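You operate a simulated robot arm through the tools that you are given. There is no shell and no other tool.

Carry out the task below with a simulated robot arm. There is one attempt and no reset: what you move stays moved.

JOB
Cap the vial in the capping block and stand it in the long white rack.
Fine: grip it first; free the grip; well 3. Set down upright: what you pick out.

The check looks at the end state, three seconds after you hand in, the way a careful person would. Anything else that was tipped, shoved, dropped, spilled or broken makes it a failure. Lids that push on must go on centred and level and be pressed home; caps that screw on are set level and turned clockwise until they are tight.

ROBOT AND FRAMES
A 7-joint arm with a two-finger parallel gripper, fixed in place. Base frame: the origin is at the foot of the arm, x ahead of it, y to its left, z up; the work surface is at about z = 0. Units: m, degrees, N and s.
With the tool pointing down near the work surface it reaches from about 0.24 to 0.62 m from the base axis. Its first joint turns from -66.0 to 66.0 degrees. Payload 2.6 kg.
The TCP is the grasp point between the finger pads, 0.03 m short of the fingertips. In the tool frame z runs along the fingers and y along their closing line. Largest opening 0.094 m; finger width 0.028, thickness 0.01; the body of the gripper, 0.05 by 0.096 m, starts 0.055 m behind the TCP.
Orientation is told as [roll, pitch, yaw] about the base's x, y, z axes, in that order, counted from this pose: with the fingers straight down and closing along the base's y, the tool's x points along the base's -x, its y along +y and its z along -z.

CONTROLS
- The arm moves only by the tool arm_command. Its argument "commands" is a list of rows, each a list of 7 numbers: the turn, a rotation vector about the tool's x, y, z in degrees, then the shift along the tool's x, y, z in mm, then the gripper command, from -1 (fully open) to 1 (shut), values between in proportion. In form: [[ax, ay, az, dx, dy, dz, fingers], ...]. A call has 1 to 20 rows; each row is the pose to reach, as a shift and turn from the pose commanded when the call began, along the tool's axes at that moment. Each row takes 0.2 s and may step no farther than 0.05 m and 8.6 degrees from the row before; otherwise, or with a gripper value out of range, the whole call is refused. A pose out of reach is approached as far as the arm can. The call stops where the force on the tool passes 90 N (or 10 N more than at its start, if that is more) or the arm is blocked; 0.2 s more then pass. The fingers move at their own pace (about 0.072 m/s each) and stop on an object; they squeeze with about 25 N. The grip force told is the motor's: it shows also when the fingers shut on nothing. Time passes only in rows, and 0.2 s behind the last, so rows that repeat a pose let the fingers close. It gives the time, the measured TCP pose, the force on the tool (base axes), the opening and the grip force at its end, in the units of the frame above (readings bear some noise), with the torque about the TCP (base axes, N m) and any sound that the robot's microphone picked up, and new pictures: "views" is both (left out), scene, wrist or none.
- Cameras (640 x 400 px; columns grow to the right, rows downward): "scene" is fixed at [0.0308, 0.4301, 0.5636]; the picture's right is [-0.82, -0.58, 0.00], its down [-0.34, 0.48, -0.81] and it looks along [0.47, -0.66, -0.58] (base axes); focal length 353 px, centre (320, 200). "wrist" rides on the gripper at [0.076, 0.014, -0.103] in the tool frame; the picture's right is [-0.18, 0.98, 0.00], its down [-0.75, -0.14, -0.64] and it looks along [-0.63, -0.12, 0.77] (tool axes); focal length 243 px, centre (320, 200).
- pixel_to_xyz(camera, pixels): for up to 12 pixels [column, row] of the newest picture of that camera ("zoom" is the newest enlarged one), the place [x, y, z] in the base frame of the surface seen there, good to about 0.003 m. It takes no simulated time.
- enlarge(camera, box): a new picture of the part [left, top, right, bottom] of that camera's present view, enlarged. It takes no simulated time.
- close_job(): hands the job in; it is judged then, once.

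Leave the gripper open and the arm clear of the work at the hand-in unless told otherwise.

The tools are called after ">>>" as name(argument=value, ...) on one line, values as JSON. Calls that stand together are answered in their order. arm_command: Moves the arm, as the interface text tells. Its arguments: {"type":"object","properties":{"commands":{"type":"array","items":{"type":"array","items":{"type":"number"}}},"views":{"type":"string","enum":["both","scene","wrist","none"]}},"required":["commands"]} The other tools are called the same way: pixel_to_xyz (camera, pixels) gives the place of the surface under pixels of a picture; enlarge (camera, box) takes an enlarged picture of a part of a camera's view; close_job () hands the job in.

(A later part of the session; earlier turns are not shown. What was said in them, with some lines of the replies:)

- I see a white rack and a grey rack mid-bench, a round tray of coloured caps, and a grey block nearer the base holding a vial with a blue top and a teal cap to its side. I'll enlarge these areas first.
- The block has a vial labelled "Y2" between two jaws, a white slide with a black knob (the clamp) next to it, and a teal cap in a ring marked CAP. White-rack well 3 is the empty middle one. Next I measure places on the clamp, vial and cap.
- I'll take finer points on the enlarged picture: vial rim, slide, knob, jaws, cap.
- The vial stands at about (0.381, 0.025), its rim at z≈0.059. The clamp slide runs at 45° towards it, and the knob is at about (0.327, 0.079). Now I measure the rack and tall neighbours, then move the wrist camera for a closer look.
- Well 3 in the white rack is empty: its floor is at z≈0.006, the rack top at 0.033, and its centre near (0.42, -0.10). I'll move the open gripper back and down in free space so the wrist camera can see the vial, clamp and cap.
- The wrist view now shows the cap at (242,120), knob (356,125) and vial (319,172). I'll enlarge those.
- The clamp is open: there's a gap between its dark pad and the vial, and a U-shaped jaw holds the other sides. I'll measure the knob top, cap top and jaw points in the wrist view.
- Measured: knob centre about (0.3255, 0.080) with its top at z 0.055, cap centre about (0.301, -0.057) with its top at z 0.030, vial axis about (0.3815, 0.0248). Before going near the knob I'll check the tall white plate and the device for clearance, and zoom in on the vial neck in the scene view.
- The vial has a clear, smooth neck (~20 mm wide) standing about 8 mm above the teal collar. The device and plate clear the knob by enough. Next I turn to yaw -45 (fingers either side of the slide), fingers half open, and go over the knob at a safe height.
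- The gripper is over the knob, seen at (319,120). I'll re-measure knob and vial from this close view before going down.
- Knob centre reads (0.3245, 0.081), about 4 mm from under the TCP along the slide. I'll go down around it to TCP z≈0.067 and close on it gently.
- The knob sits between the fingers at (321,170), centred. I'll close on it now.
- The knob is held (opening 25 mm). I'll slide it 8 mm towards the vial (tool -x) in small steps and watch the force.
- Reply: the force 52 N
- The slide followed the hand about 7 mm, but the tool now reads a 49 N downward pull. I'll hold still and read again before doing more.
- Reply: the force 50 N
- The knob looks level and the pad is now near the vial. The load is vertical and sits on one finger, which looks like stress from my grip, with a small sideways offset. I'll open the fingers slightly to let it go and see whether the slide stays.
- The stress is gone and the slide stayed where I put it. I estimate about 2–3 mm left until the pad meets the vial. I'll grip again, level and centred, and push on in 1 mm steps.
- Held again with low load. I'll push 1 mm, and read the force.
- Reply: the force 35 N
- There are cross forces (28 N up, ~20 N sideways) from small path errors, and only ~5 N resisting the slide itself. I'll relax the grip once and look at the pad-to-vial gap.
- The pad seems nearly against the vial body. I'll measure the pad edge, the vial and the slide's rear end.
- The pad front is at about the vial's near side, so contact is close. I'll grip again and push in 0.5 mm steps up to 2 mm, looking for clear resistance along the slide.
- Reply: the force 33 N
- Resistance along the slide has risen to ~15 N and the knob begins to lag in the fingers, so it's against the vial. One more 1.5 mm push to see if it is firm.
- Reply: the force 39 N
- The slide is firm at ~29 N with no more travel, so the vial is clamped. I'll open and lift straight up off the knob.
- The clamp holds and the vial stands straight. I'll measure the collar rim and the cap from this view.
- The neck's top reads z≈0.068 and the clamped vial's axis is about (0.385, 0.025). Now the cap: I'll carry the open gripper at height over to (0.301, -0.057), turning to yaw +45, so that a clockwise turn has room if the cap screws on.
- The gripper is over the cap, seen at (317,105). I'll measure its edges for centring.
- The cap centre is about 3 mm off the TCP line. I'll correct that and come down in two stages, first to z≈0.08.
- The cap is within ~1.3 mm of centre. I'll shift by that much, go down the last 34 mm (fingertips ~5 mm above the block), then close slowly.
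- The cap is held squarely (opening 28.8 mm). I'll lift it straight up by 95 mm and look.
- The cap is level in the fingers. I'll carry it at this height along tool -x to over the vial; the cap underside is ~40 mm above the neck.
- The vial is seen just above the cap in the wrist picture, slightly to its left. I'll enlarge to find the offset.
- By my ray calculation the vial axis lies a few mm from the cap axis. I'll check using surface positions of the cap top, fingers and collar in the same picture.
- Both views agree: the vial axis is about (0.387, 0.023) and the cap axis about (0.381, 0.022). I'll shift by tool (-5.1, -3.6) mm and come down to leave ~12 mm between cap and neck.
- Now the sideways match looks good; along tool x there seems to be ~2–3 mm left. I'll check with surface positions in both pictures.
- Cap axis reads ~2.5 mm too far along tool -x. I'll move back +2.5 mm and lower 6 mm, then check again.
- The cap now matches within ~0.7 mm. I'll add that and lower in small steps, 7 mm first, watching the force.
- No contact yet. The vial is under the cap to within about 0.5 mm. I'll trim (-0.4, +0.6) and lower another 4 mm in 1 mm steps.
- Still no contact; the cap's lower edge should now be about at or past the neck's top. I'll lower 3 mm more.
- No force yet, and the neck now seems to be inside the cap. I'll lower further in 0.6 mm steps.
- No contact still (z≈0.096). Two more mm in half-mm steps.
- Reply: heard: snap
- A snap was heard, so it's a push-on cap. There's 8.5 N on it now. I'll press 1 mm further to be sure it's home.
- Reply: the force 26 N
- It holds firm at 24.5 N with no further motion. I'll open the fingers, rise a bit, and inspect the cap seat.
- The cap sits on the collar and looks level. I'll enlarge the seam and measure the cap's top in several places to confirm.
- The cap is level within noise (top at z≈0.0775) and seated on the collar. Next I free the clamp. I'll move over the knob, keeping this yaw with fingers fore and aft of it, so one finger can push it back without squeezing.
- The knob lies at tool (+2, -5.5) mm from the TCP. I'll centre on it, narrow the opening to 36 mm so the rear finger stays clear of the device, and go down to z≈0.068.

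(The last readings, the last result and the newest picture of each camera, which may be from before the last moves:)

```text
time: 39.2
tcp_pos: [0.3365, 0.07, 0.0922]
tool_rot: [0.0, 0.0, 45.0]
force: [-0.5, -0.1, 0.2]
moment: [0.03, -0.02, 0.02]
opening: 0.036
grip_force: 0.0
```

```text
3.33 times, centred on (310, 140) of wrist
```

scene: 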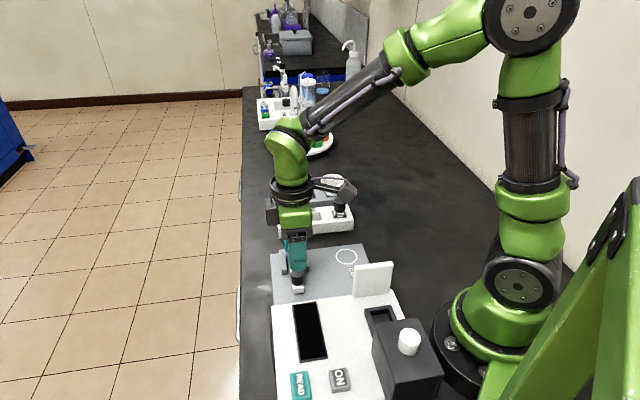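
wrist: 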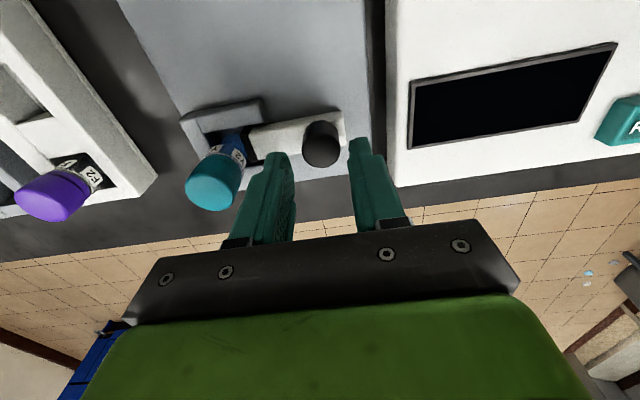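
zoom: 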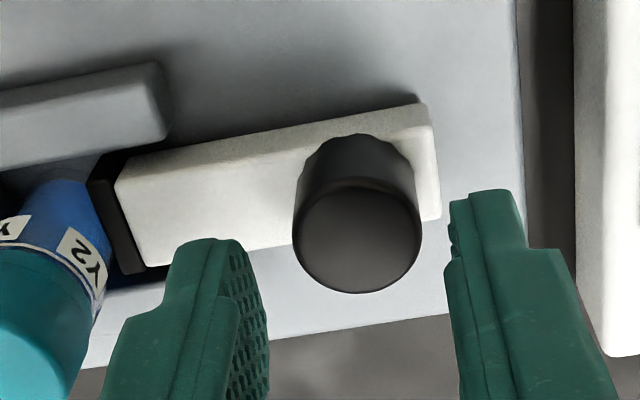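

The knob is centred within ~1.5 mm. I'll trim by (+1, +1) and go down 24 mm beside it.

>>> arm_command(commands=[[0, 0, 0, 1, 1, 8, 0.234], [0, 0, 0, 1, 1, 16, 0.234], [0, 0, 0, 1, 1, 24, 0.234], [0, 0, 0, 1, 1, 24, 0.234]])

>>> enlarge(camera="wrist", box=[230, 80, 390, 220])

```text
time: 40.2
tcp_pos: [0.3342, 0.071, 0.0684]
tool_rot: [-0.1, 0.0, 45.1]
force: [-0.4, -0.3, 0.4]
moment: [0.0, 0.02, -0.01]
opening: 0.0362
grip_force: 0.0
```

scene: 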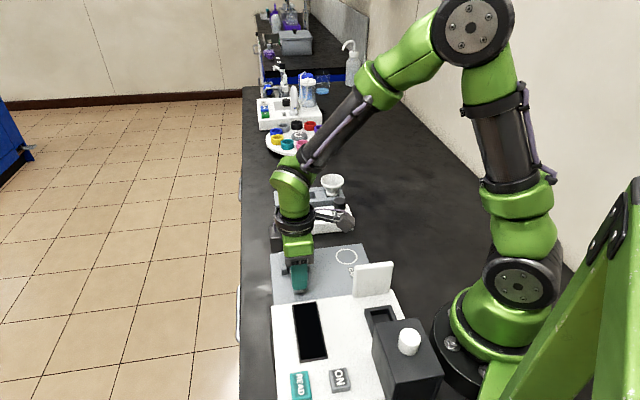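
wrist: 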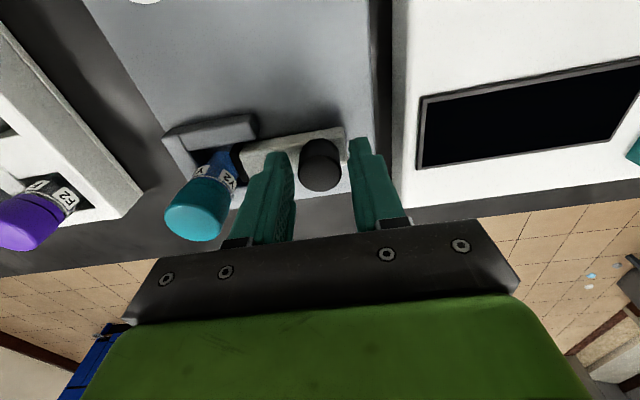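

```text
2.86 times, centred on (310, 150) of wrist
```

zoom: 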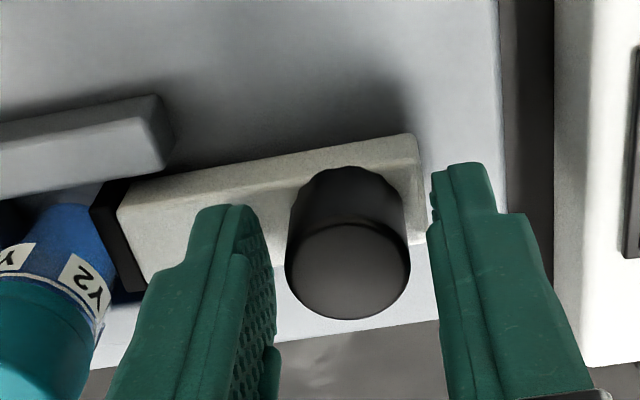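

The fingers are down on both sides of the knob. I'll now move 14 mm along tool +y (away from the vial), so the vial-side finger pushes the knob back.

>>> arm_command(commands=[[0, 0, 0, 0, 2, 0, 0.234], [0, 0, 0, 0, 4, 0, 0.234], [0, 0, 0, 0, 6, 0, 0.234], [0, 0, 0, 0, 8, 0, 0.234], [0, 0, 0, 0, 10, 0, 0.234], [0, 0, 0, 0, 12, 0, 0.234], [0, 0, 0, 0, 14, 0, 0.234], [0, 0, 0, 0, 14, 0, 0.234]])

>>> enlarge(camera="wrist", box=[230, 80, 390, 220])

```text
time: 42.0
tcp_pos: [0.3226, 0.0796, 0.0686]
tool_rot: [0.1, 0.0, 45.0]
force: [0.3, -0.1, -0.4]
moment: [-0.02, -0.02, 0.0]
opening: 0.0359
grip_force: 0.0
```

scene: 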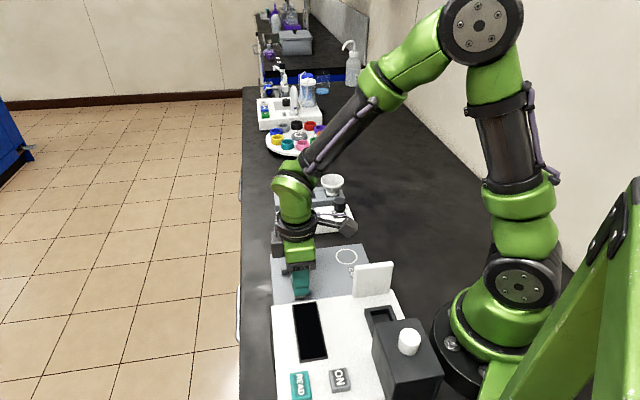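
wrist: 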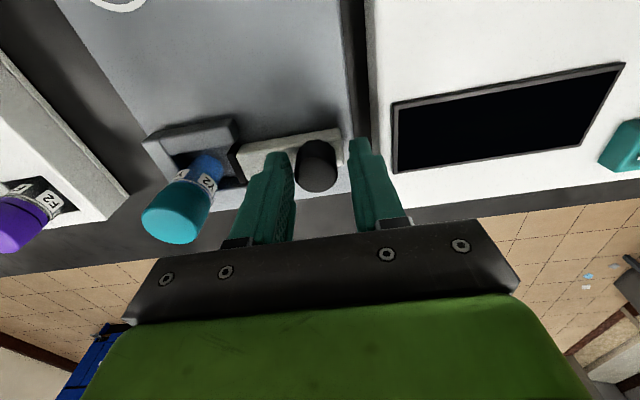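

```text
2.86 times, centred on (310, 150) of wrist
```

zoom: 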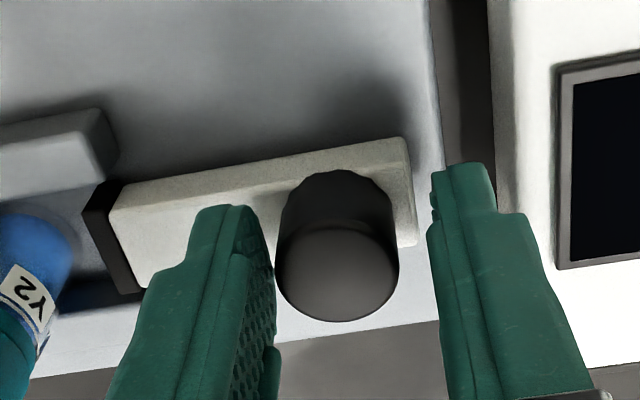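

The slide moved back and there's a clear gap between pad and vial. I'll back off 3 mm from the knob and lift up.

>>> arm_command(commands=[[0, 0, 0, 0, -3, 0, 0.234], [0, 0, 0, 0, -3, -15, 0.234], [0, 0, 0, 0, -3, -40, 0.234], [0, 0, 0, 0, -3, -70, 0.234], [0, 0, 0, 0, -3, -95, 0.234], [0, 0, 0, 0, -3, -95, -0.1]])

>>> enlarge(camera="scene", box=[264, 225, 334, 300])

>>> enlarge(camera="wrist", box=[160, 80, 320, 190])

```text
time: 43.4
tcp_pos: [0.325, 0.0754, 0.1621]
tool_rot: [0.0, 0.0, 45.1]
force: [-0.1, 0.1, -0.3]
moment: [0.0, 0.02, 0.0]
opening: 0.0517
grip_force: 0.1
```

scene: 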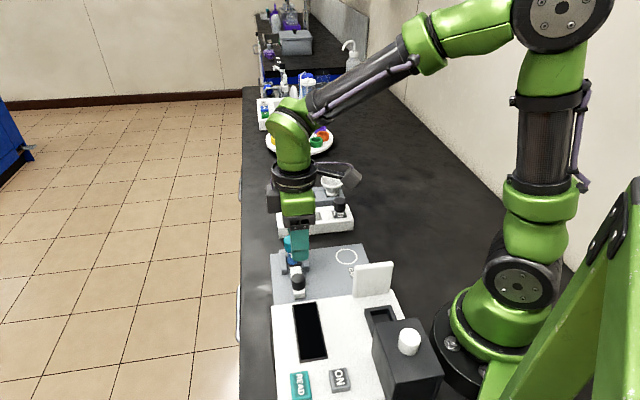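
wrist: 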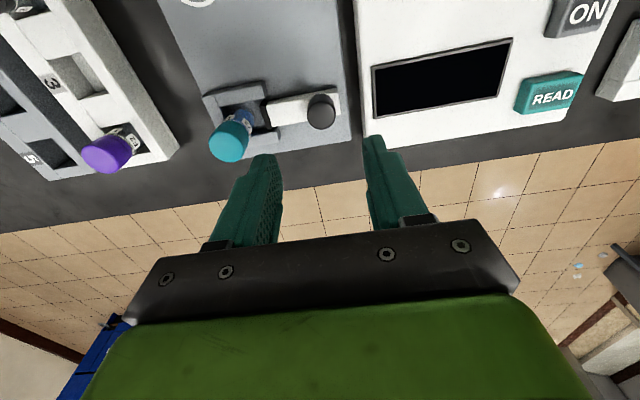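

```text
5.33 times, centred on (299, 262) of scene
```

zoom: 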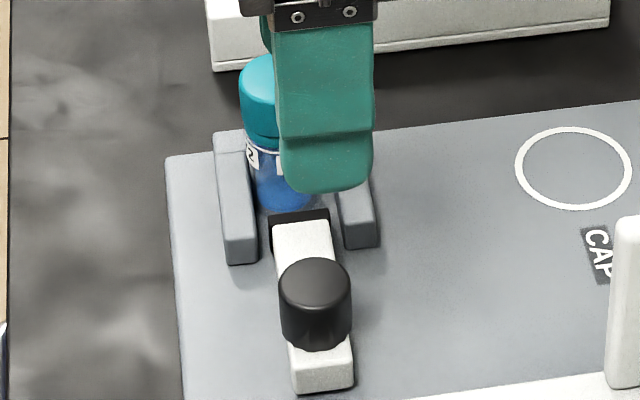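

```text
3.64 times, centred on (240, 135) of wrist
```

zoom: 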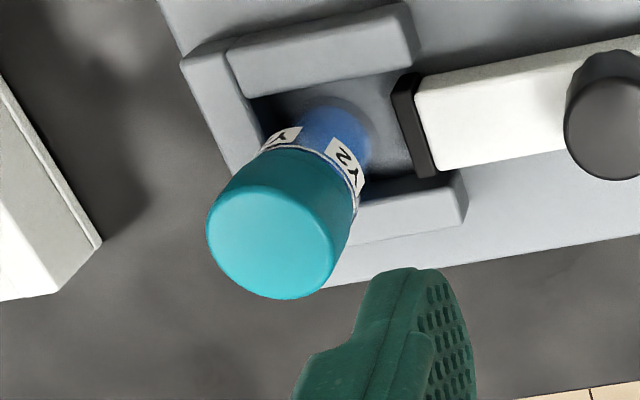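

The vial is free of the clamp. I'll move back over the cap, keeping yaw +45 (that also suits the rack's direction), at a safe height.

>>> arm_command(commands=[[0, 0, 0, -1.5, -20, 0, -0.17], [0, 0, 0, -3, -40, 0, -0.17], [0, 0, 0, -4.5, -60, 0, -0.17], [0, 0, 0, -6, -82, 0, -0.17], [0, 0, 0, -6, -82, 15, -0.17], [0, 0, 0, -6, -82, 25, -0.17], [0, 0, 0, -6, -82, 25, -0.17]], views="wrist")

>>> enlarge(camera="wrist", box=[240, 80, 400, 200])

```text
time: 45.0
tcp_pos: [0.3871, 0.0227, 0.138]
tool_rot: [0.0, 0.1, 45.0]
force: [-0.3, -0.1, 1.0]
moment: [0.0, 0.02, 0.0]
opening: 0.0548
grip_force: 0.1
```

wrist: 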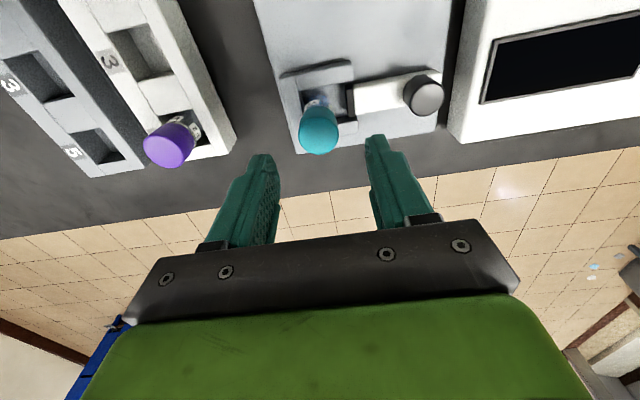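

```text
3.33 times, centred on (320, 140) of wrist
```

zoom: 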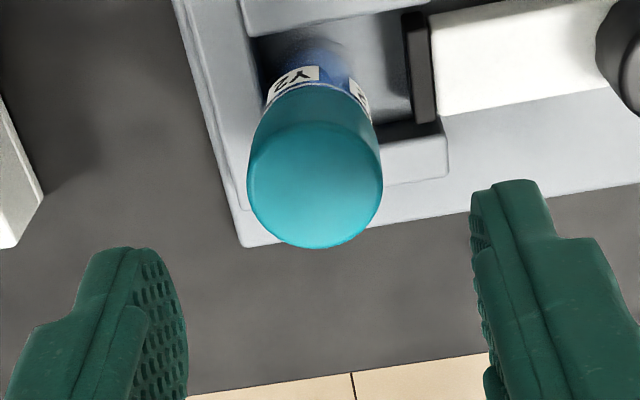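

The cap is centred within 2 mm. I'll descend so the pads cover the cap's side (TCP z≈0.090), in two steps with fine trim.

>>> arm_command(commands=[[0, 0, 0, 1.5, -0.6, 12, -0.17], [0, 0, 0, 1.5, -0.6, 24, -0.17], [0, 0, 0, 1.5, -0.6, 36, -0.17], [0, 0, 0, 1.5, -0.6, 48, -0.17], [0, 0, 0, 1.5, -0.6, 48, -0.17]], views="wrist")

>>> enlarge(camera="wrist", box=[240, 100, 400, 220])

```text
time: 46.2
tcp_pos: [0.3864, 0.0221, 0.0934]
tool_rot: [0.0, 0.0, 45.0]
force: [0.0, -0.4, -0.2]
moment: [0.01, 0.03, 0.01]
opening: 0.0549
grip_force: 0.0
```

wrist: 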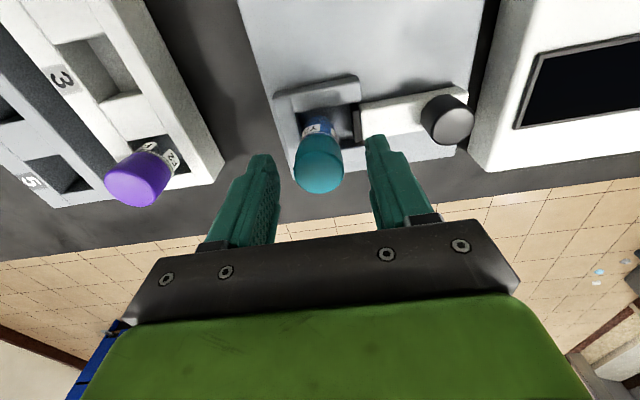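

```text
3.33 times, centred on (320, 160) of wrist
```

zoom: 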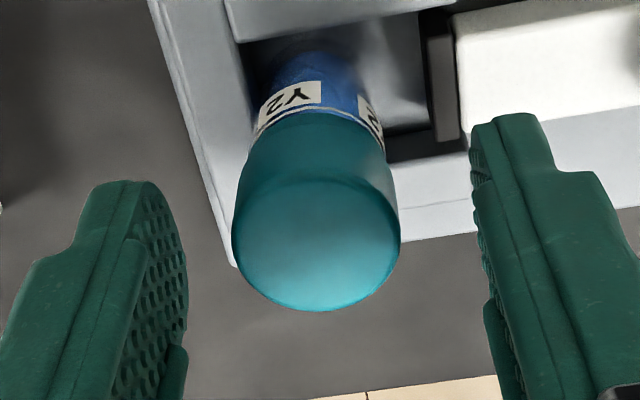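

The cap is centred between the pads. I'll lower 2 mm more and close slowly.

>>> arm_command(commands=[[0, 0, 0, -1, -0.5, 2, -0.1], [0, 0, 0, -1, -0.5, 2, 0.1], [0, 0, 0, -1, -0.5, 2, 0.25], [0, 0, 0, -1, -0.5, 2, 0.32], [0, 0, 0, -1, -0.5, 2, 0.38], [0, 0, 0, -1, -0.5, 2, 1], [0, 0, 0, -1, -0.5, 2, 1], [0, 0, 0, -1, -0.5, 2, 1]])

>>> enlarge(camera="wrist", box=[240, 100, 400, 220])

```text
time: 48.0
tcp_pos: [0.387, 0.0228, 0.091]
tool_rot: [-0.1, 0.0, 45.1]
force: [0.6, -0.4, -0.5]
moment: [0.01, -0.01, 0.01]
opening: 0.0288
grip_force: 24.9
```

scene: 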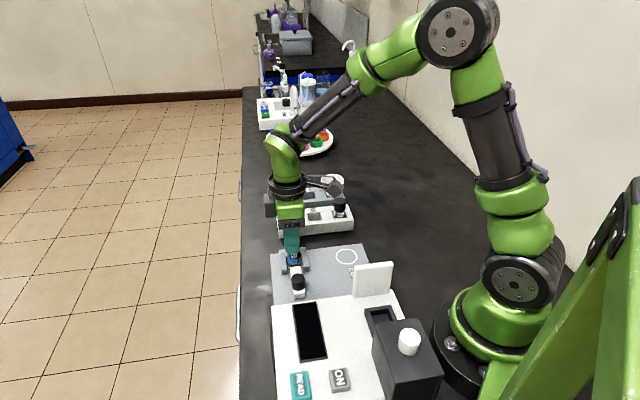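
wrist: 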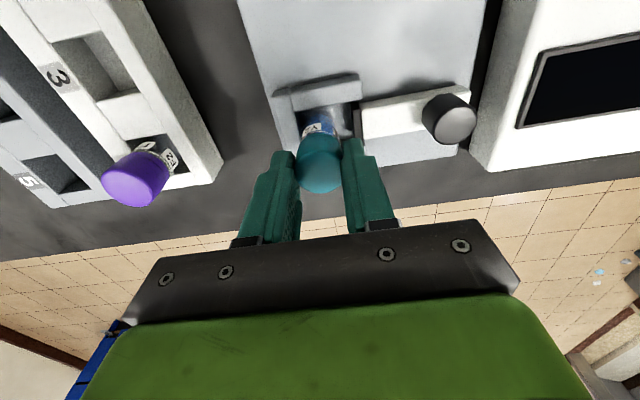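

```text
3.33 times, centred on (320, 160) of wrist
```

zoom: 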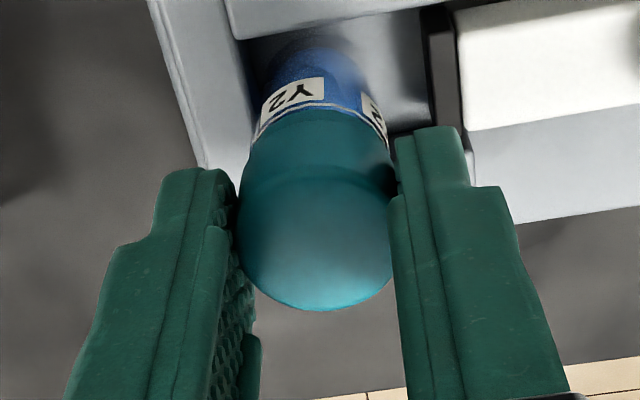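

The capped vial is gripped (28.8 mm). I'll lift slowly straight up, then check that cap and vial come together.

>>> arm_command(commands=[[0, 0, 0, 0, 0, -3, 1], [0, 0, 0, 0, 0, -8, 1], [0, 0, 0, 0, 0, -16, 1], [0, 0, 0, 0, 0, -28, 1], [0, 0, 0, 0, 0, -42, 1], [0, 0, 0, 0, 0, -58, 1], [0, 0, 0, 0, 0, -74, 1], [0, 0, 0, 0, 0, -90, 1], [0, 0, 0, 0, 0, -90, 1]])

>>> enlarge(camera="scene", box=[254, 170, 334, 260])

>>> enlarge(camera="wrist", box=[60, 0, 380, 200])

```text
time: 50.0
tcp_pos: [0.3845, 0.0241, 0.1797]
tool_rot: [-0.1, -0.1, 44.9]
force: [0.4, 0.8, 0.3]
moment: [-0.03, -0.01, 0.01]
opening: 0.0286
grip_force: 25.6
```

scene: 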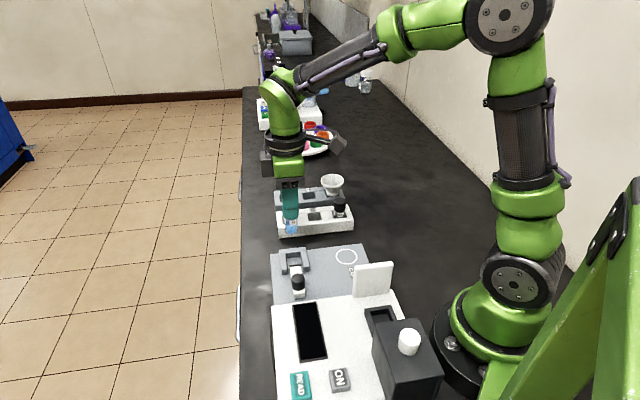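
wrist: 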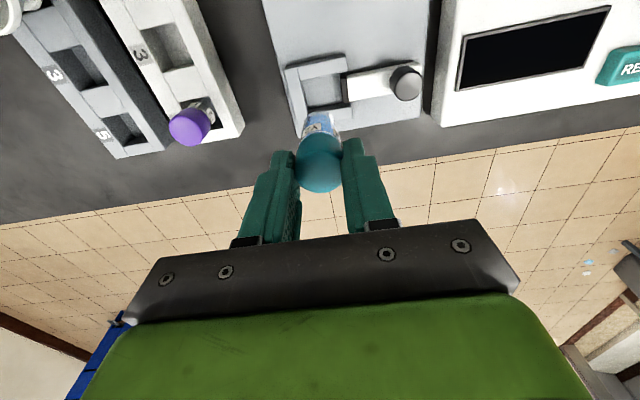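

```text
4.44 times, centred on (294, 215) of scene
```

zoom: 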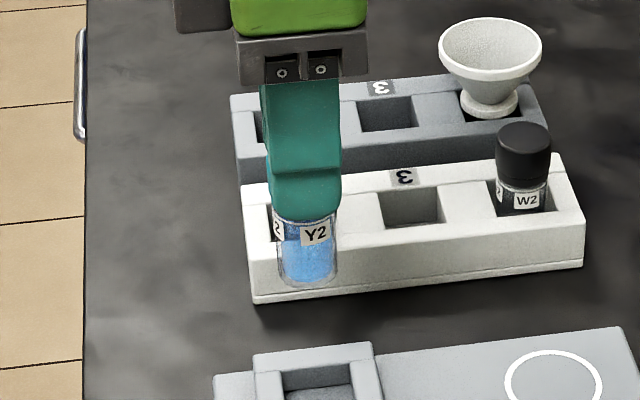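

```text
2.00 times, centred on (220, 100) of wrist
```

zoom: 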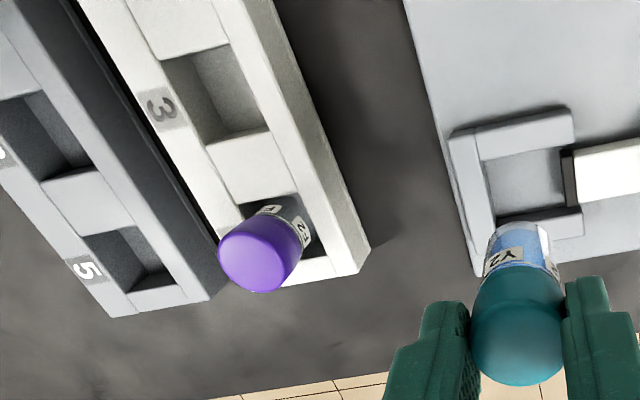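

Vial and cap came up together. Now I measure well 3's edges: opening corners in this view near (141,31), (171,21), (196,64), (163,72).

>>> enlarge(camera="wrist", box=[100, 0, 220, 100])

>>> enlarge(camera="scene", box=[290, 195, 345, 235])

>>> pixel_to_xyz(camera="zoom", pixels=[[200, 90], [300, 90]])

```text
4.00 times, centred on (160, 50) of wrist
```

zoom: 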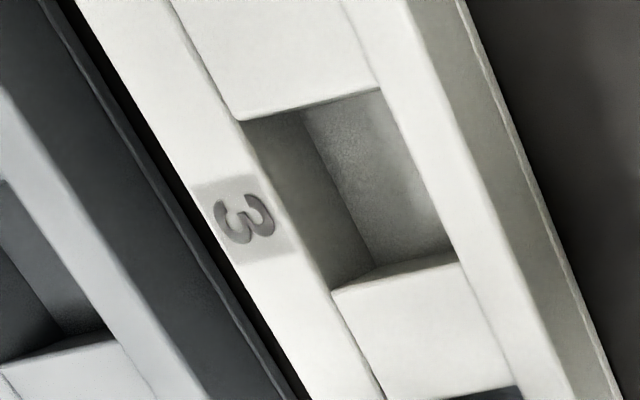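

```text
10.00 times, centred on (318, 215) of scene
```

zoom: 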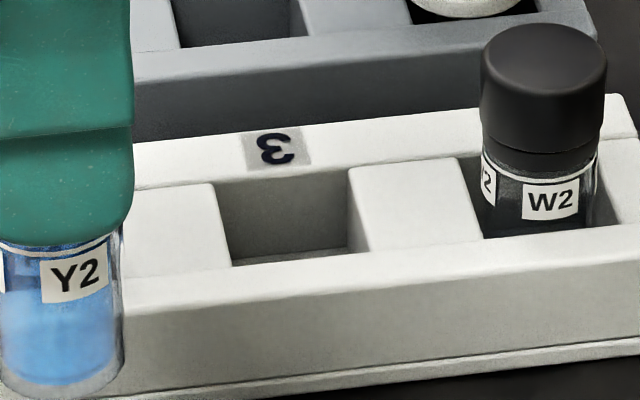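

```text
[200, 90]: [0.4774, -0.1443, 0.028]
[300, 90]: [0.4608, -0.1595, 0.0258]
```

>>> pixel_to_xyz(camera="wrist", pixels=[[157, 24.5], [149, 26.5], [168, 22.5], [178, 70.5], [169, 73], [188, 67.5], [149.5, 54], [153, 60], [186.5, 42], [182, 34], [190, 51], [145, 45]])

>>> pixel_to_xyz(camera="scene", pixels=[[307, 213.2], [308, 218], [309, 222.5], [321.5, 211], [323, 216], [324, 220.5], [313, 212.5], [318, 212], [313, 223], [319, 222], [291, 206], [340.5, 200.5]])

```text
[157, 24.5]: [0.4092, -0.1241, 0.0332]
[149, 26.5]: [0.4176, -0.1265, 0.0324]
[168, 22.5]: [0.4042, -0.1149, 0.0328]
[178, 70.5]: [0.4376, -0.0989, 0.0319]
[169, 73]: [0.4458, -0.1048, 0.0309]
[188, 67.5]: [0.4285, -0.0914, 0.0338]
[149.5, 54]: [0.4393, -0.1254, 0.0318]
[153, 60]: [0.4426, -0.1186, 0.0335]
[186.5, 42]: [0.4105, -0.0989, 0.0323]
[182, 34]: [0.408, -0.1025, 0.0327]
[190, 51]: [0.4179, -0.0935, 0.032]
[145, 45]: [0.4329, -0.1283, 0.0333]
```

```text
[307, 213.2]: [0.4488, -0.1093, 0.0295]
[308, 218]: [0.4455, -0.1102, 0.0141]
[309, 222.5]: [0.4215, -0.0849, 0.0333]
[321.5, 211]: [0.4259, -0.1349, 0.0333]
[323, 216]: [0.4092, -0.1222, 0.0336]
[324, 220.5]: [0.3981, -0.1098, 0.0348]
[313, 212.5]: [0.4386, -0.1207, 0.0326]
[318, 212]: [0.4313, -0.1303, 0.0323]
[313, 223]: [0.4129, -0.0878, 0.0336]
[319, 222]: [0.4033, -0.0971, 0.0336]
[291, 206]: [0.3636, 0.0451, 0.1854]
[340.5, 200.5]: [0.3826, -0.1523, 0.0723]
```

Well 3's centre measures about (0.4245, -0.111), with generous room (~33 mm square). I'll carry the vial there at this height; its bottom at z≈0.10 clears the neighbouring caps at 0.075.

>>> arm_command(commands=[[0, 0, 0, 7, -12, 0, 1], [0, 0, 0, 15, -27, 0, 1], [0, 0, 0, 24, -43, 0, 1], [0, 0, 0, 33, -59, 0, 1], [0, 0, 0, 42, -75, 0, 1], [0, 0, 0, 51, -91, 0, 1], [0, 0, 0, 59, -106, 0, 1], [0, 0, 0, 64, -116, 0, 1], [0, 0, 0, 67.7, -122, 0, 1], [0, 0, 0, 67.7, -122, 0, 1], [0, 0, 0, 67.7, -122, 0, 1]])

>>> enlarge(camera="wrist", box=[200, 50, 440, 200])

>>> enlarge(camera="scene", box=[270, 150, 360, 240])

```text
time: 52.4
tcp_pos: [0.4259, -0.1107, 0.1787]
tool_rot: [0.1, 0.0, 45.0]
force: [0.1, -0.2, 0.4]
moment: [0.03, 0.02, 0.02]
opening: 0.0287
grip_force: 24.8
```

scene: 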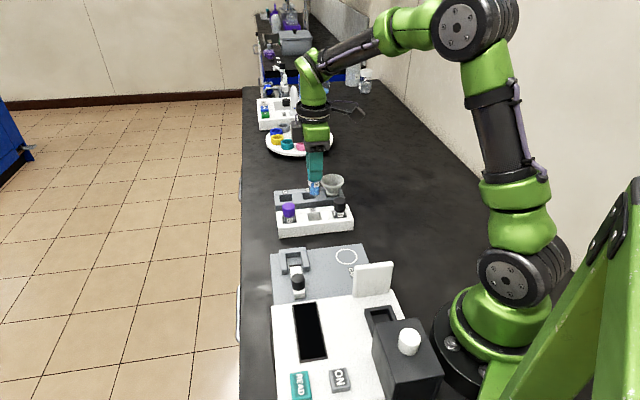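
wrist: 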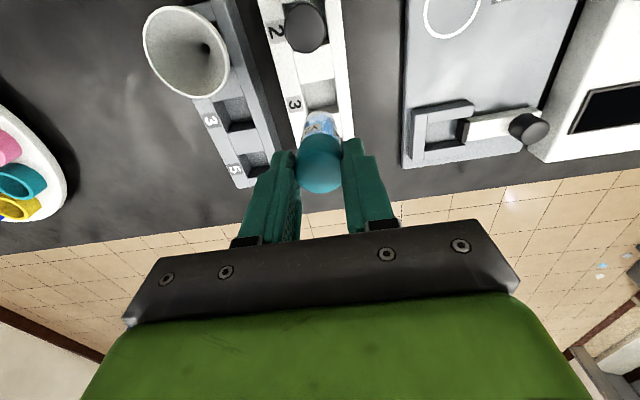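

```text
2.67 times, centred on (320, 125) of wrist
```

zoom: 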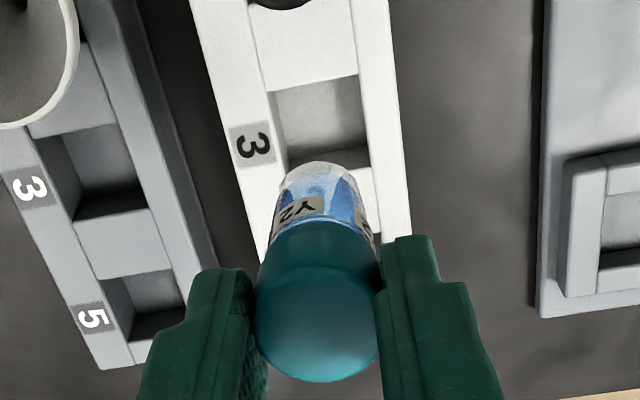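

```text
4.44 times, centred on (315, 195) of scene
```

zoom: 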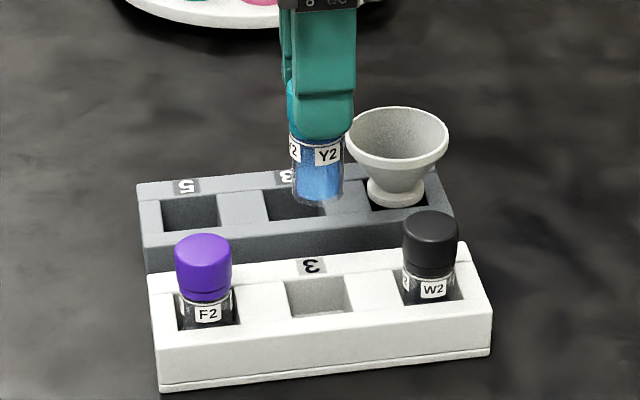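

The well lies below, centred within ~2 mm. I'll lower to where the vial's bottom is ~10 mm above the rack top, with +1.5 mm trim, and look again.

>>> arm_command(commands=[[0, 0, 0, 1.5, 0, 10, 1], [0, 0, 0, 1.5, 0, 22, 1], [0, 0, 0, 1.5, 0, 34, 1], [0, 0, 0, 1.5, 0, 46, 1], [0, 0, 0, 1.5, 0, 52, 1], [0, 0, 0, 1.5, 0, 52, 1]])

>>> enlarge(camera="wrist", box=[240, 60, 400, 200])

>>> enlarge(camera="scene", box=[275, 165, 355, 240])

```text
time: 53.8
tcp_pos: [0.4239, -0.1114, 0.1255]
tool_rot: [0.0, 0.0, 45.0]
force: [0.2, 0.2, -0.7]
moment: [-0.01, 0.03, 0.03]
opening: 0.0288
grip_force: 24.9
```

scene: 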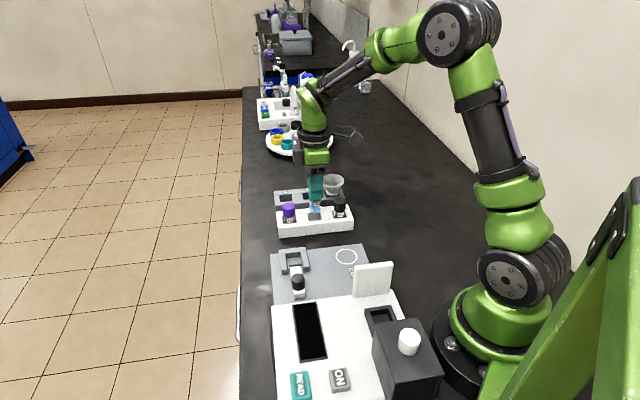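
wrist: 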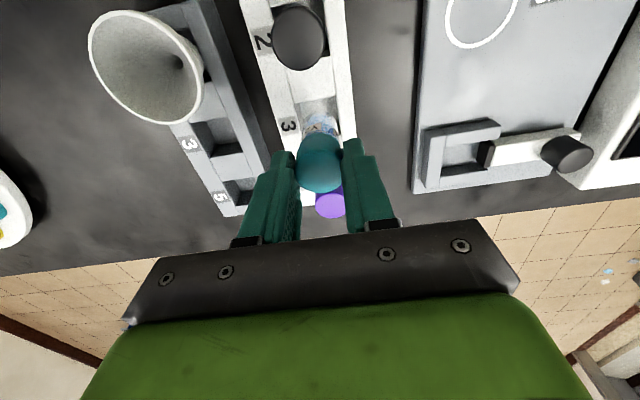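

```text
2.86 times, centred on (320, 130) of wrist
```

zoom: 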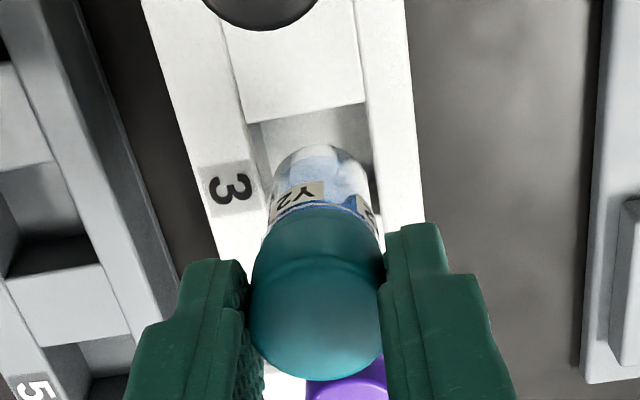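

```text
5.33 times, centred on (315, 202) of scene
```

zoom: 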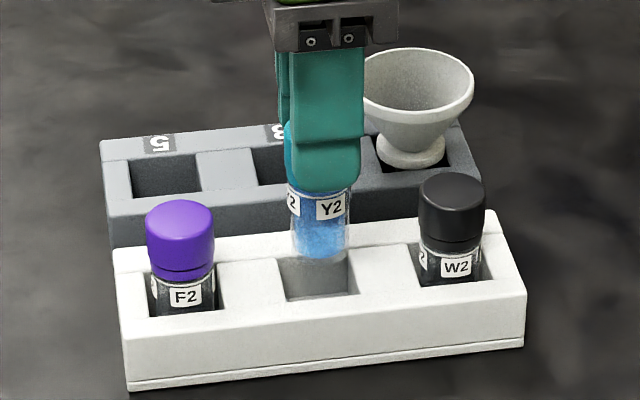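

By the wrist geometry the well's near edge and sides match the vial to within ~1 mm. I'll lower 28 mm into the well, then look at the force.

>>> arm_command(commands=[[0, 0, 0, 0, 0, 4, 1], [0, 0, 0, 0, 0, 8, 1], [0, 0, 0, 0, 0, 12, 1], [0, 0, 0, 0, 0, 16, 1], [0, 0, 0, 0, 0, 20, 1], [0, 0, 0, 0, 0, 24, 1], [0, 0, 0, 0, 0, 28, 1], [0, 0, 0, 0, 0, 28, 1]])

>>> enlarge(camera="scene", box=[285, 175, 345, 235])

>>> enlarge(camera="wrist", box=[240, 60, 400, 200])

```text
time: 55.6
tcp_pos: [0.4249, -0.1127, 0.0982]
tool_rot: [0.0, 0.0, 45.0]
force: [0.1, 0.0, 0.1]
moment: [0.0, -0.04, 0.0]
opening: 0.0286
grip_force: 24.8
```

scene: 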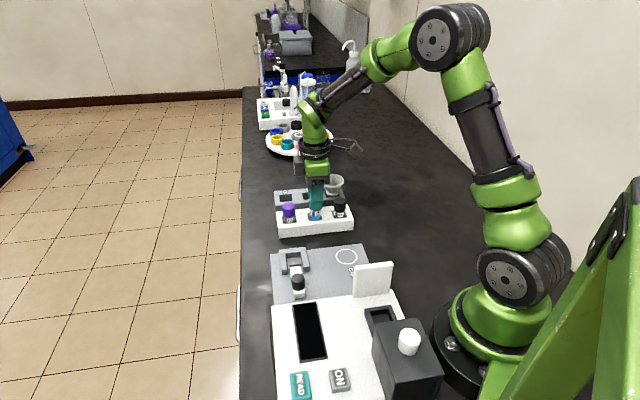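
wrist: 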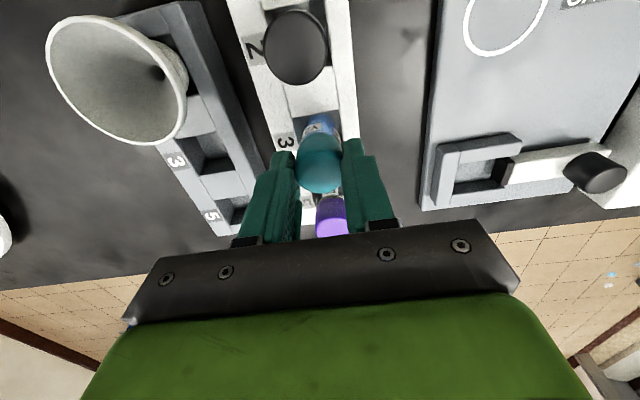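

```text
6.67 times, centred on (315, 205) of scene
```

zoom: 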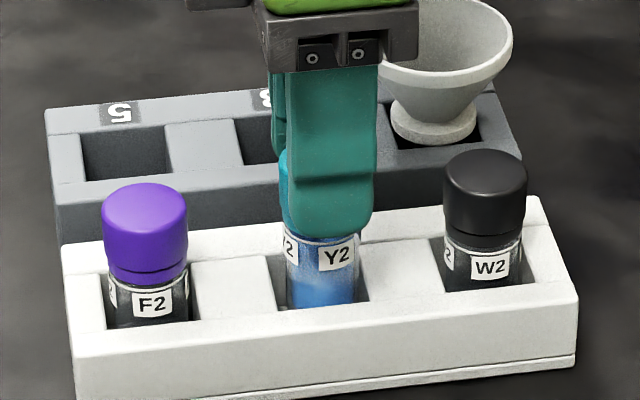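

```text
2.86 times, centred on (320, 130) of wrist
```

zoom: 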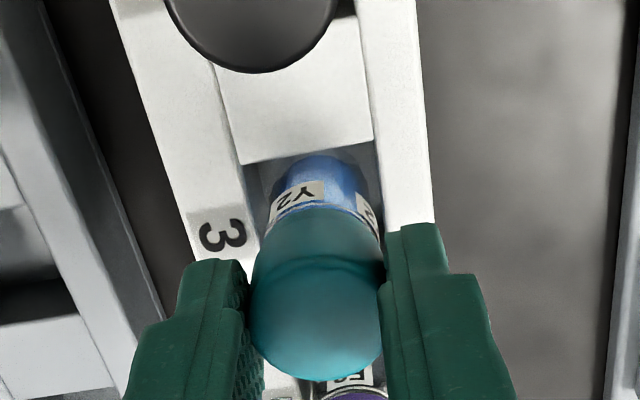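

The vial is inside the well without contact. I'll lower on in 1.2 mm steps until it meets the floor.

>>> arm_command(commands=[[0, 0, 0, 0, 0, 1.2, 1], [0, 0, 0, 0, 0, 2.4, 1], [0, 0, 0, 0, 0, 3.6, 1], [0, 0, 0, 0, 0, 4.8, 1], [0, 0, 0, 0, 0, 6, 1], [0, 0, 0, 0, 0, 7, 1], [0, 0, 0, 0, 0, 7, 1]], views="none")

```text
time: 57.2
tcp_pos: [0.4245, -0.112, 0.0918]
tool_rot: [0.0, 0.1, 44.9]
force: [0.1, 0.6, 0.0]
moment: [0.03, 0.02, -0.01]
opening: 0.0287
grip_force: 25.2
```

No contact yet at z≈0.0915. Smaller steps now.

>>> arm_command(commands=[[0, 0, 0, 0, 0, 0.6, 1], [0, 0, 0, 0, 0, 1.2, 1], [0, 0, 0, 0, 0, 1.8, 1], [0, 0, 0, 0, 0, 2.4, 1], [0, 0, 0, 0, 0, 2.4, 1]], views="none")

```text
time: 58.4
tcp_pos: [0.4247, -0.1123, 0.0893]
tool_rot: [0.0, -0.1, 44.9]
force: [0.1, 0.6, -0.8]
moment: [-0.02, -0.01, 0.02]
opening: 0.0287
grip_force: 24.8
```

>>> arm_command(commands=[[0, 0, 0, 0, 0, 0.5, 1], [0, 0, 0, 0, 0, 1, 1], [0, 0, 0, 0, 0, 1.5, 1], [0, 0, 0, 0, 0, 1.5, 1]], views="scene")

>>> enlarge(camera="scene", box=[285, 175, 345, 235])

```text
time: 59.4
tcp_pos: [0.4254, -0.1126, 0.0884]
tool_rot: [0.0, 0.1, 45.0]
force: [0.1, 0.1, -1.7]
moment: [-0.03, -0.03, 0.01]
opening: 0.0287
grip_force: 25.3
```

scene: 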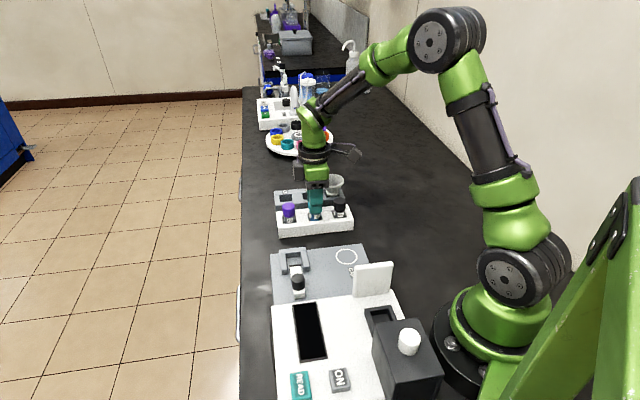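

```text
6.67 times, centred on (315, 205) of scene
```

zoom: 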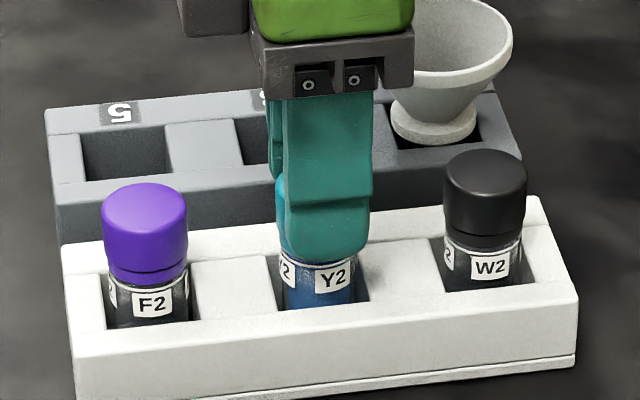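

Still no floor contact. The Y2 label is about level with the F2 and W2 labels, so it must be close. I'll take another 1.5 mm in 0.5 mm steps.

>>> arm_command(commands=[[0, 0, 0, 0, 0, 0.5, 1], [0, 0, 0, 0, 0, 1, 1], [0, 0, 0, 0, 0, 1.5, 1], [0, 0, 0, 0, 0, 1.5, 1]], views="none")

```text
time: 60.4
tcp_pos: [0.4258, -0.1124, 0.0855]
tool_rot: [0.0, 0.0, 45.0]
force: [0.4, -0.9, 0.4]
moment: [0.02, -0.02, 0.0]
opening: 0.0285
grip_force: 25.6
```

>>> arm_command(commands=[[0, 0, 0, 0, 0, 0.4, 1], [0, 0, 0, 0, 0, 0.8, 1], [0, 0, 0, 0, 0, 1.2, 1], [0, 0, 0, 0, 0, 1.2, 1]], views="none")

```text
time: 61.4
tcp_pos: [0.4251, -0.1108, 0.0851]
tool_rot: [0.0, 0.0, 45.0]
force: [-0.5, -0.7, -0.2]
moment: [-0.01, 0.0, 0.0]
opening: 0.0287
grip_force: 24.2
```

No contact at z≈0.085 yet. I'll look at the vial relative to its neighbours.

>>> arm_command(commands=[[0, 0, 0, 0, 0, 0, 1]])

>>> enlarge(camera="scene", box=[285, 185, 345, 230])

>>> enlarge(camera="wrist", box=[240, 60, 400, 220])

>>> pixel_to_xyz(camera="wrist", pixels=[[319, 170], [313, 170], [325, 170], [319, 180], [290, 45], [300, 45], [332, 220], [325, 222]])

```text
time: 61.8
tcp_pos: [0.4245, -0.1118, 0.0857]
tool_rot: [0.0, 0.1, 45.0]
force: [-0.1, -0.1, -0.4]
moment: [0.0, -0.01, 0.02]
opening: 0.0287
grip_force: 25.3
```

scene: 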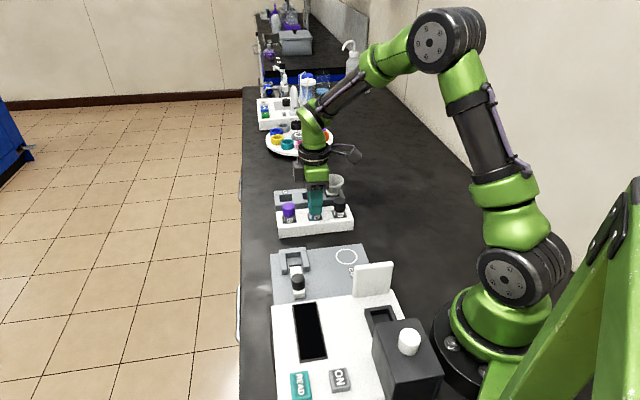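
wrist: 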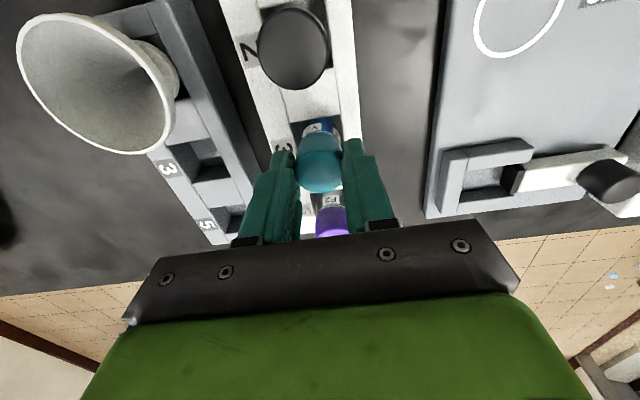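

```text
8.89 times, centred on (315, 208) of scene
```

zoom: 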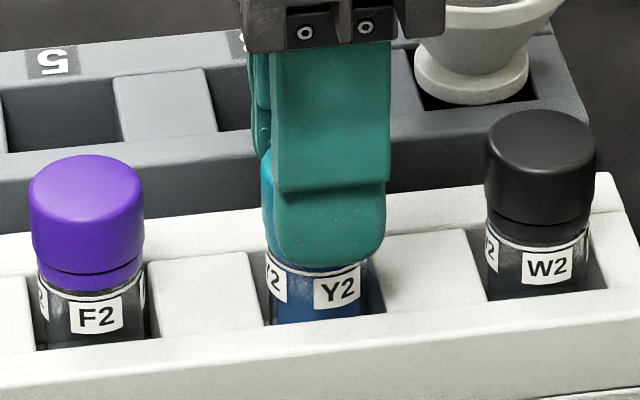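

```text
2.50 times, centred on (320, 140) of wrist
```

zoom: 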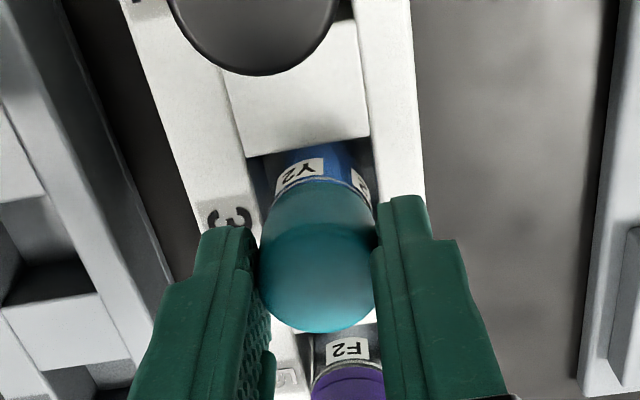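

```text
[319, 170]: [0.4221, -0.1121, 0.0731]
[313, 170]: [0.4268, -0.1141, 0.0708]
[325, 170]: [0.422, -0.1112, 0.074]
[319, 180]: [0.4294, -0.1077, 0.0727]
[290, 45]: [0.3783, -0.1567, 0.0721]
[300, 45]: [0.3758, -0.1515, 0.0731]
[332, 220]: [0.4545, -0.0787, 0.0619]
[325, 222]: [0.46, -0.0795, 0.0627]
```

Label and cap height now match the neighbours (0.0727 against 0.0726), so it's within about a millimetre of the floor. I'll lower in 0.3 mm steps.

>>> arm_command(commands=[[0, 0, 0, 0, 0, 0.3, 1], [0, 0, 0, 0, 0, 0.6, 1], [0, 0, 0, 0, 0, 0.9, 1], [0, 0, 0, 0, 0, 0.9, 1]], views="none")

```text
time: 62.8
tcp_pos: [0.4245, -0.112, 0.0848]
tool_rot: [-0.1, -0.2, 45.1]
force: [1.9, 0.8, 7.6]
moment: [0.01, -0.11, -0.01]
opening: 0.0288
grip_force: 24.6
```

The vial touches the floor (7.6 N up). I'll open slowly and then rise straight up.

>>> arm_command(commands=[[0, 0, 0, 0, 0, -0.2, 0.35], [0, 0, 0, 0, 0, -0.2, 0.25], [0, 0, 0, 0, 0, -0.2, 0.1], [0, 0, 0, 0, 0, -0.2, -0.1], [0, 0, 0, 0, 0, -0.2, -0.17], [0, 0, 0, 0, 0, -0.2, -0.17], [0, 0, 0, 0, 0, -10, -0.17], [0, 0, 0, 0, 0, -25, -0.17], [0, 0, 0, 0, 0, -45, -0.17], [0, 0, 0, 0, 0, -70, -0.17], [0, 0, 0, 0, 0, -100, -0.17], [0, 0, 0, 0, 0, -100, -0.17]])

>>> enlarge(camera="scene", box=[275, 185, 355, 235])

>>> enlarge(camera="wrist", box=[240, 20, 400, 180])

```text
time: 65.4
tcp_pos: [0.4216, -0.1125, 0.1858]
tool_rot: [0.0, -0.1, 45.1]
force: [0.1, 0.2, -0.2]
moment: [-0.02, -0.03, 0.0]
opening: 0.0551
grip_force: 0.0
```

scene: 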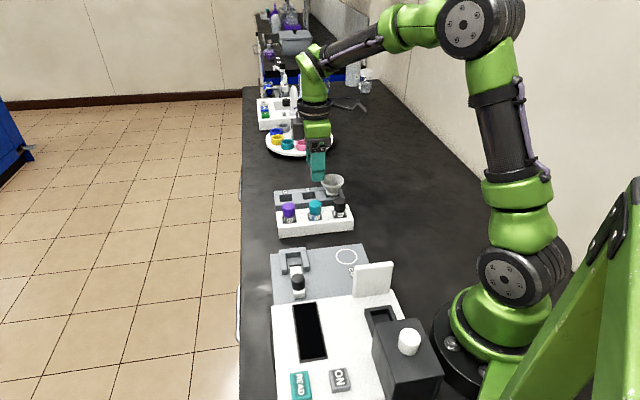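
wrist: 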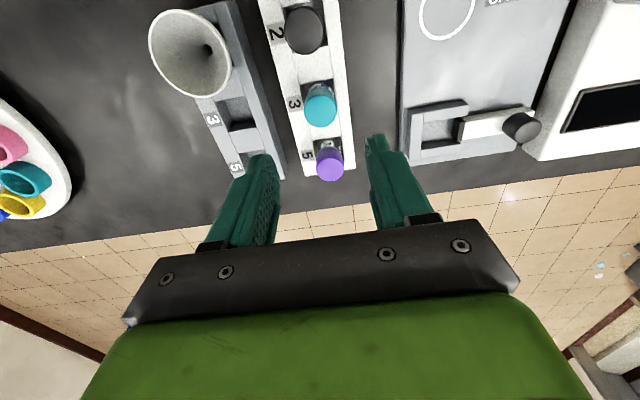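

```text
8.00 times, centred on (315, 210) of scene
```

zoom: 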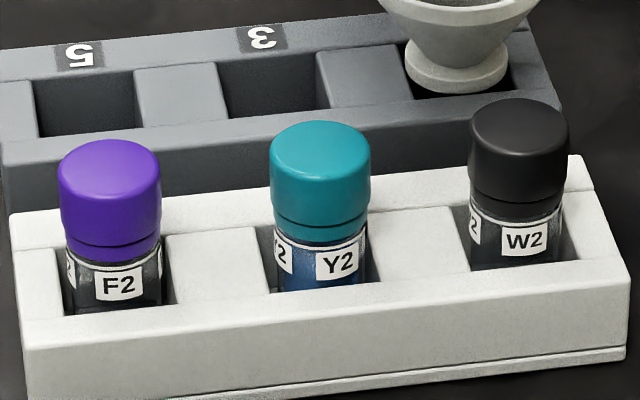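

```text
2.50 times, centred on (320, 100) of wrist
```

zoom: 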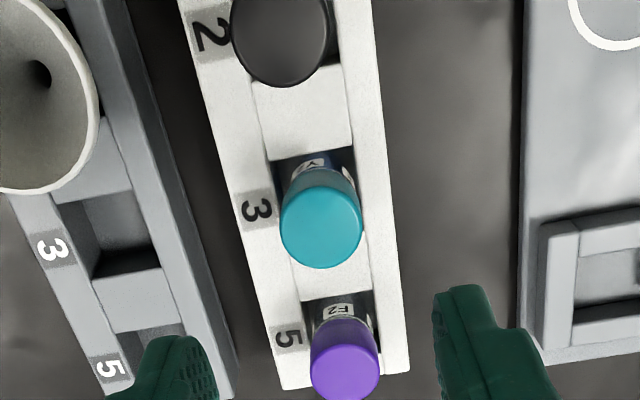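

Y2 stands upright and capped in well 3, its cap seam matching those of its neighbours, and the clamp is open. I'll raise the arm clear and open fully, then take a last look.

>>> arm_command(commands=[[0, 0, 0, 0, 0, -25, -0.17], [0, 0, 0, 0, 0, -50, -0.5], [0, 0, 0, 0, 0, -80, -1], [0, 0, 0, 0, 0, -100, -1], [0, 0, 0, 0, 0, -100, -1]])

>>> enlarge(camera="scene", box=[255, 180, 375, 320])

```text
time: 66.6
tcp_pos: [0.4242, -0.116, 0.2877]
tool_rot: [0.1, 0.0, 45.1]
force: [0.2, -0.2, 0.8]
moment: [-0.01, -0.02, 0.0]
opening: 0.094
grip_force: 0.0
```

scene: 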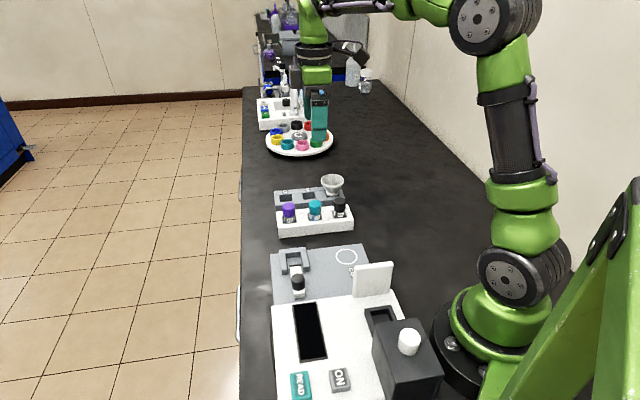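
wrist: 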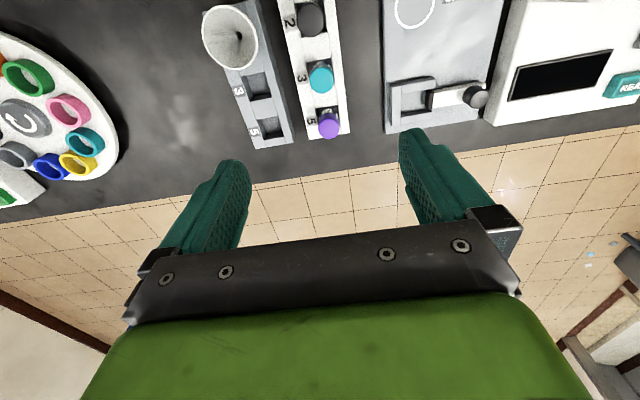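

```text
2.86 times, centred on (315, 250) of scene
```

zoom: 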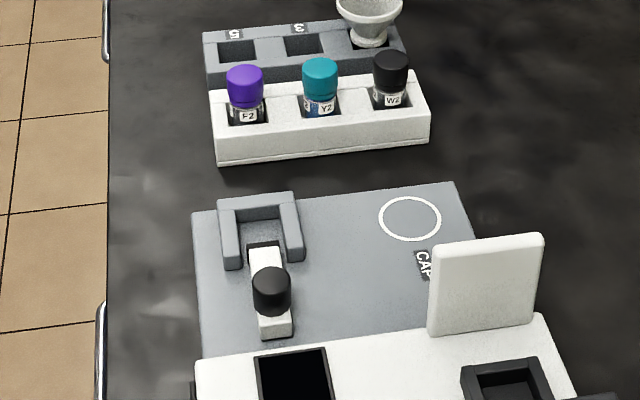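

The vial is capped and upright in well 3, the clamp is free, nothing else has moved, and the arm is clear with the gripper open. I'm handing in.

>>> close_job()

```text
The job is handed in.
```

The Y2 vial is capped and standing upright in well 3 of the long white rack, and the job is handed in.

- **Clamping:** I slid the clamp against the vial until it held firm, at about 29 N with no more travel.
- **Cap:** The teal cap turned out to be a push-on type. It snapped on, and I pressed it to about 24 N with no further movement. Its top measured level, and its seam matches the neighbouring vials.
- **Clamp freed:** I pushed the clamp back before lifting the vial out, leaving a clear gap.
- **Placement:** The vial was lowered until it touched the floor of the well, then released. Its label and cap height matched the F2 and W2 vials beside it.

In the last pictures nothing else appeared tipped or shifted. I left the arm raised clear of the work with the gripper fully open.
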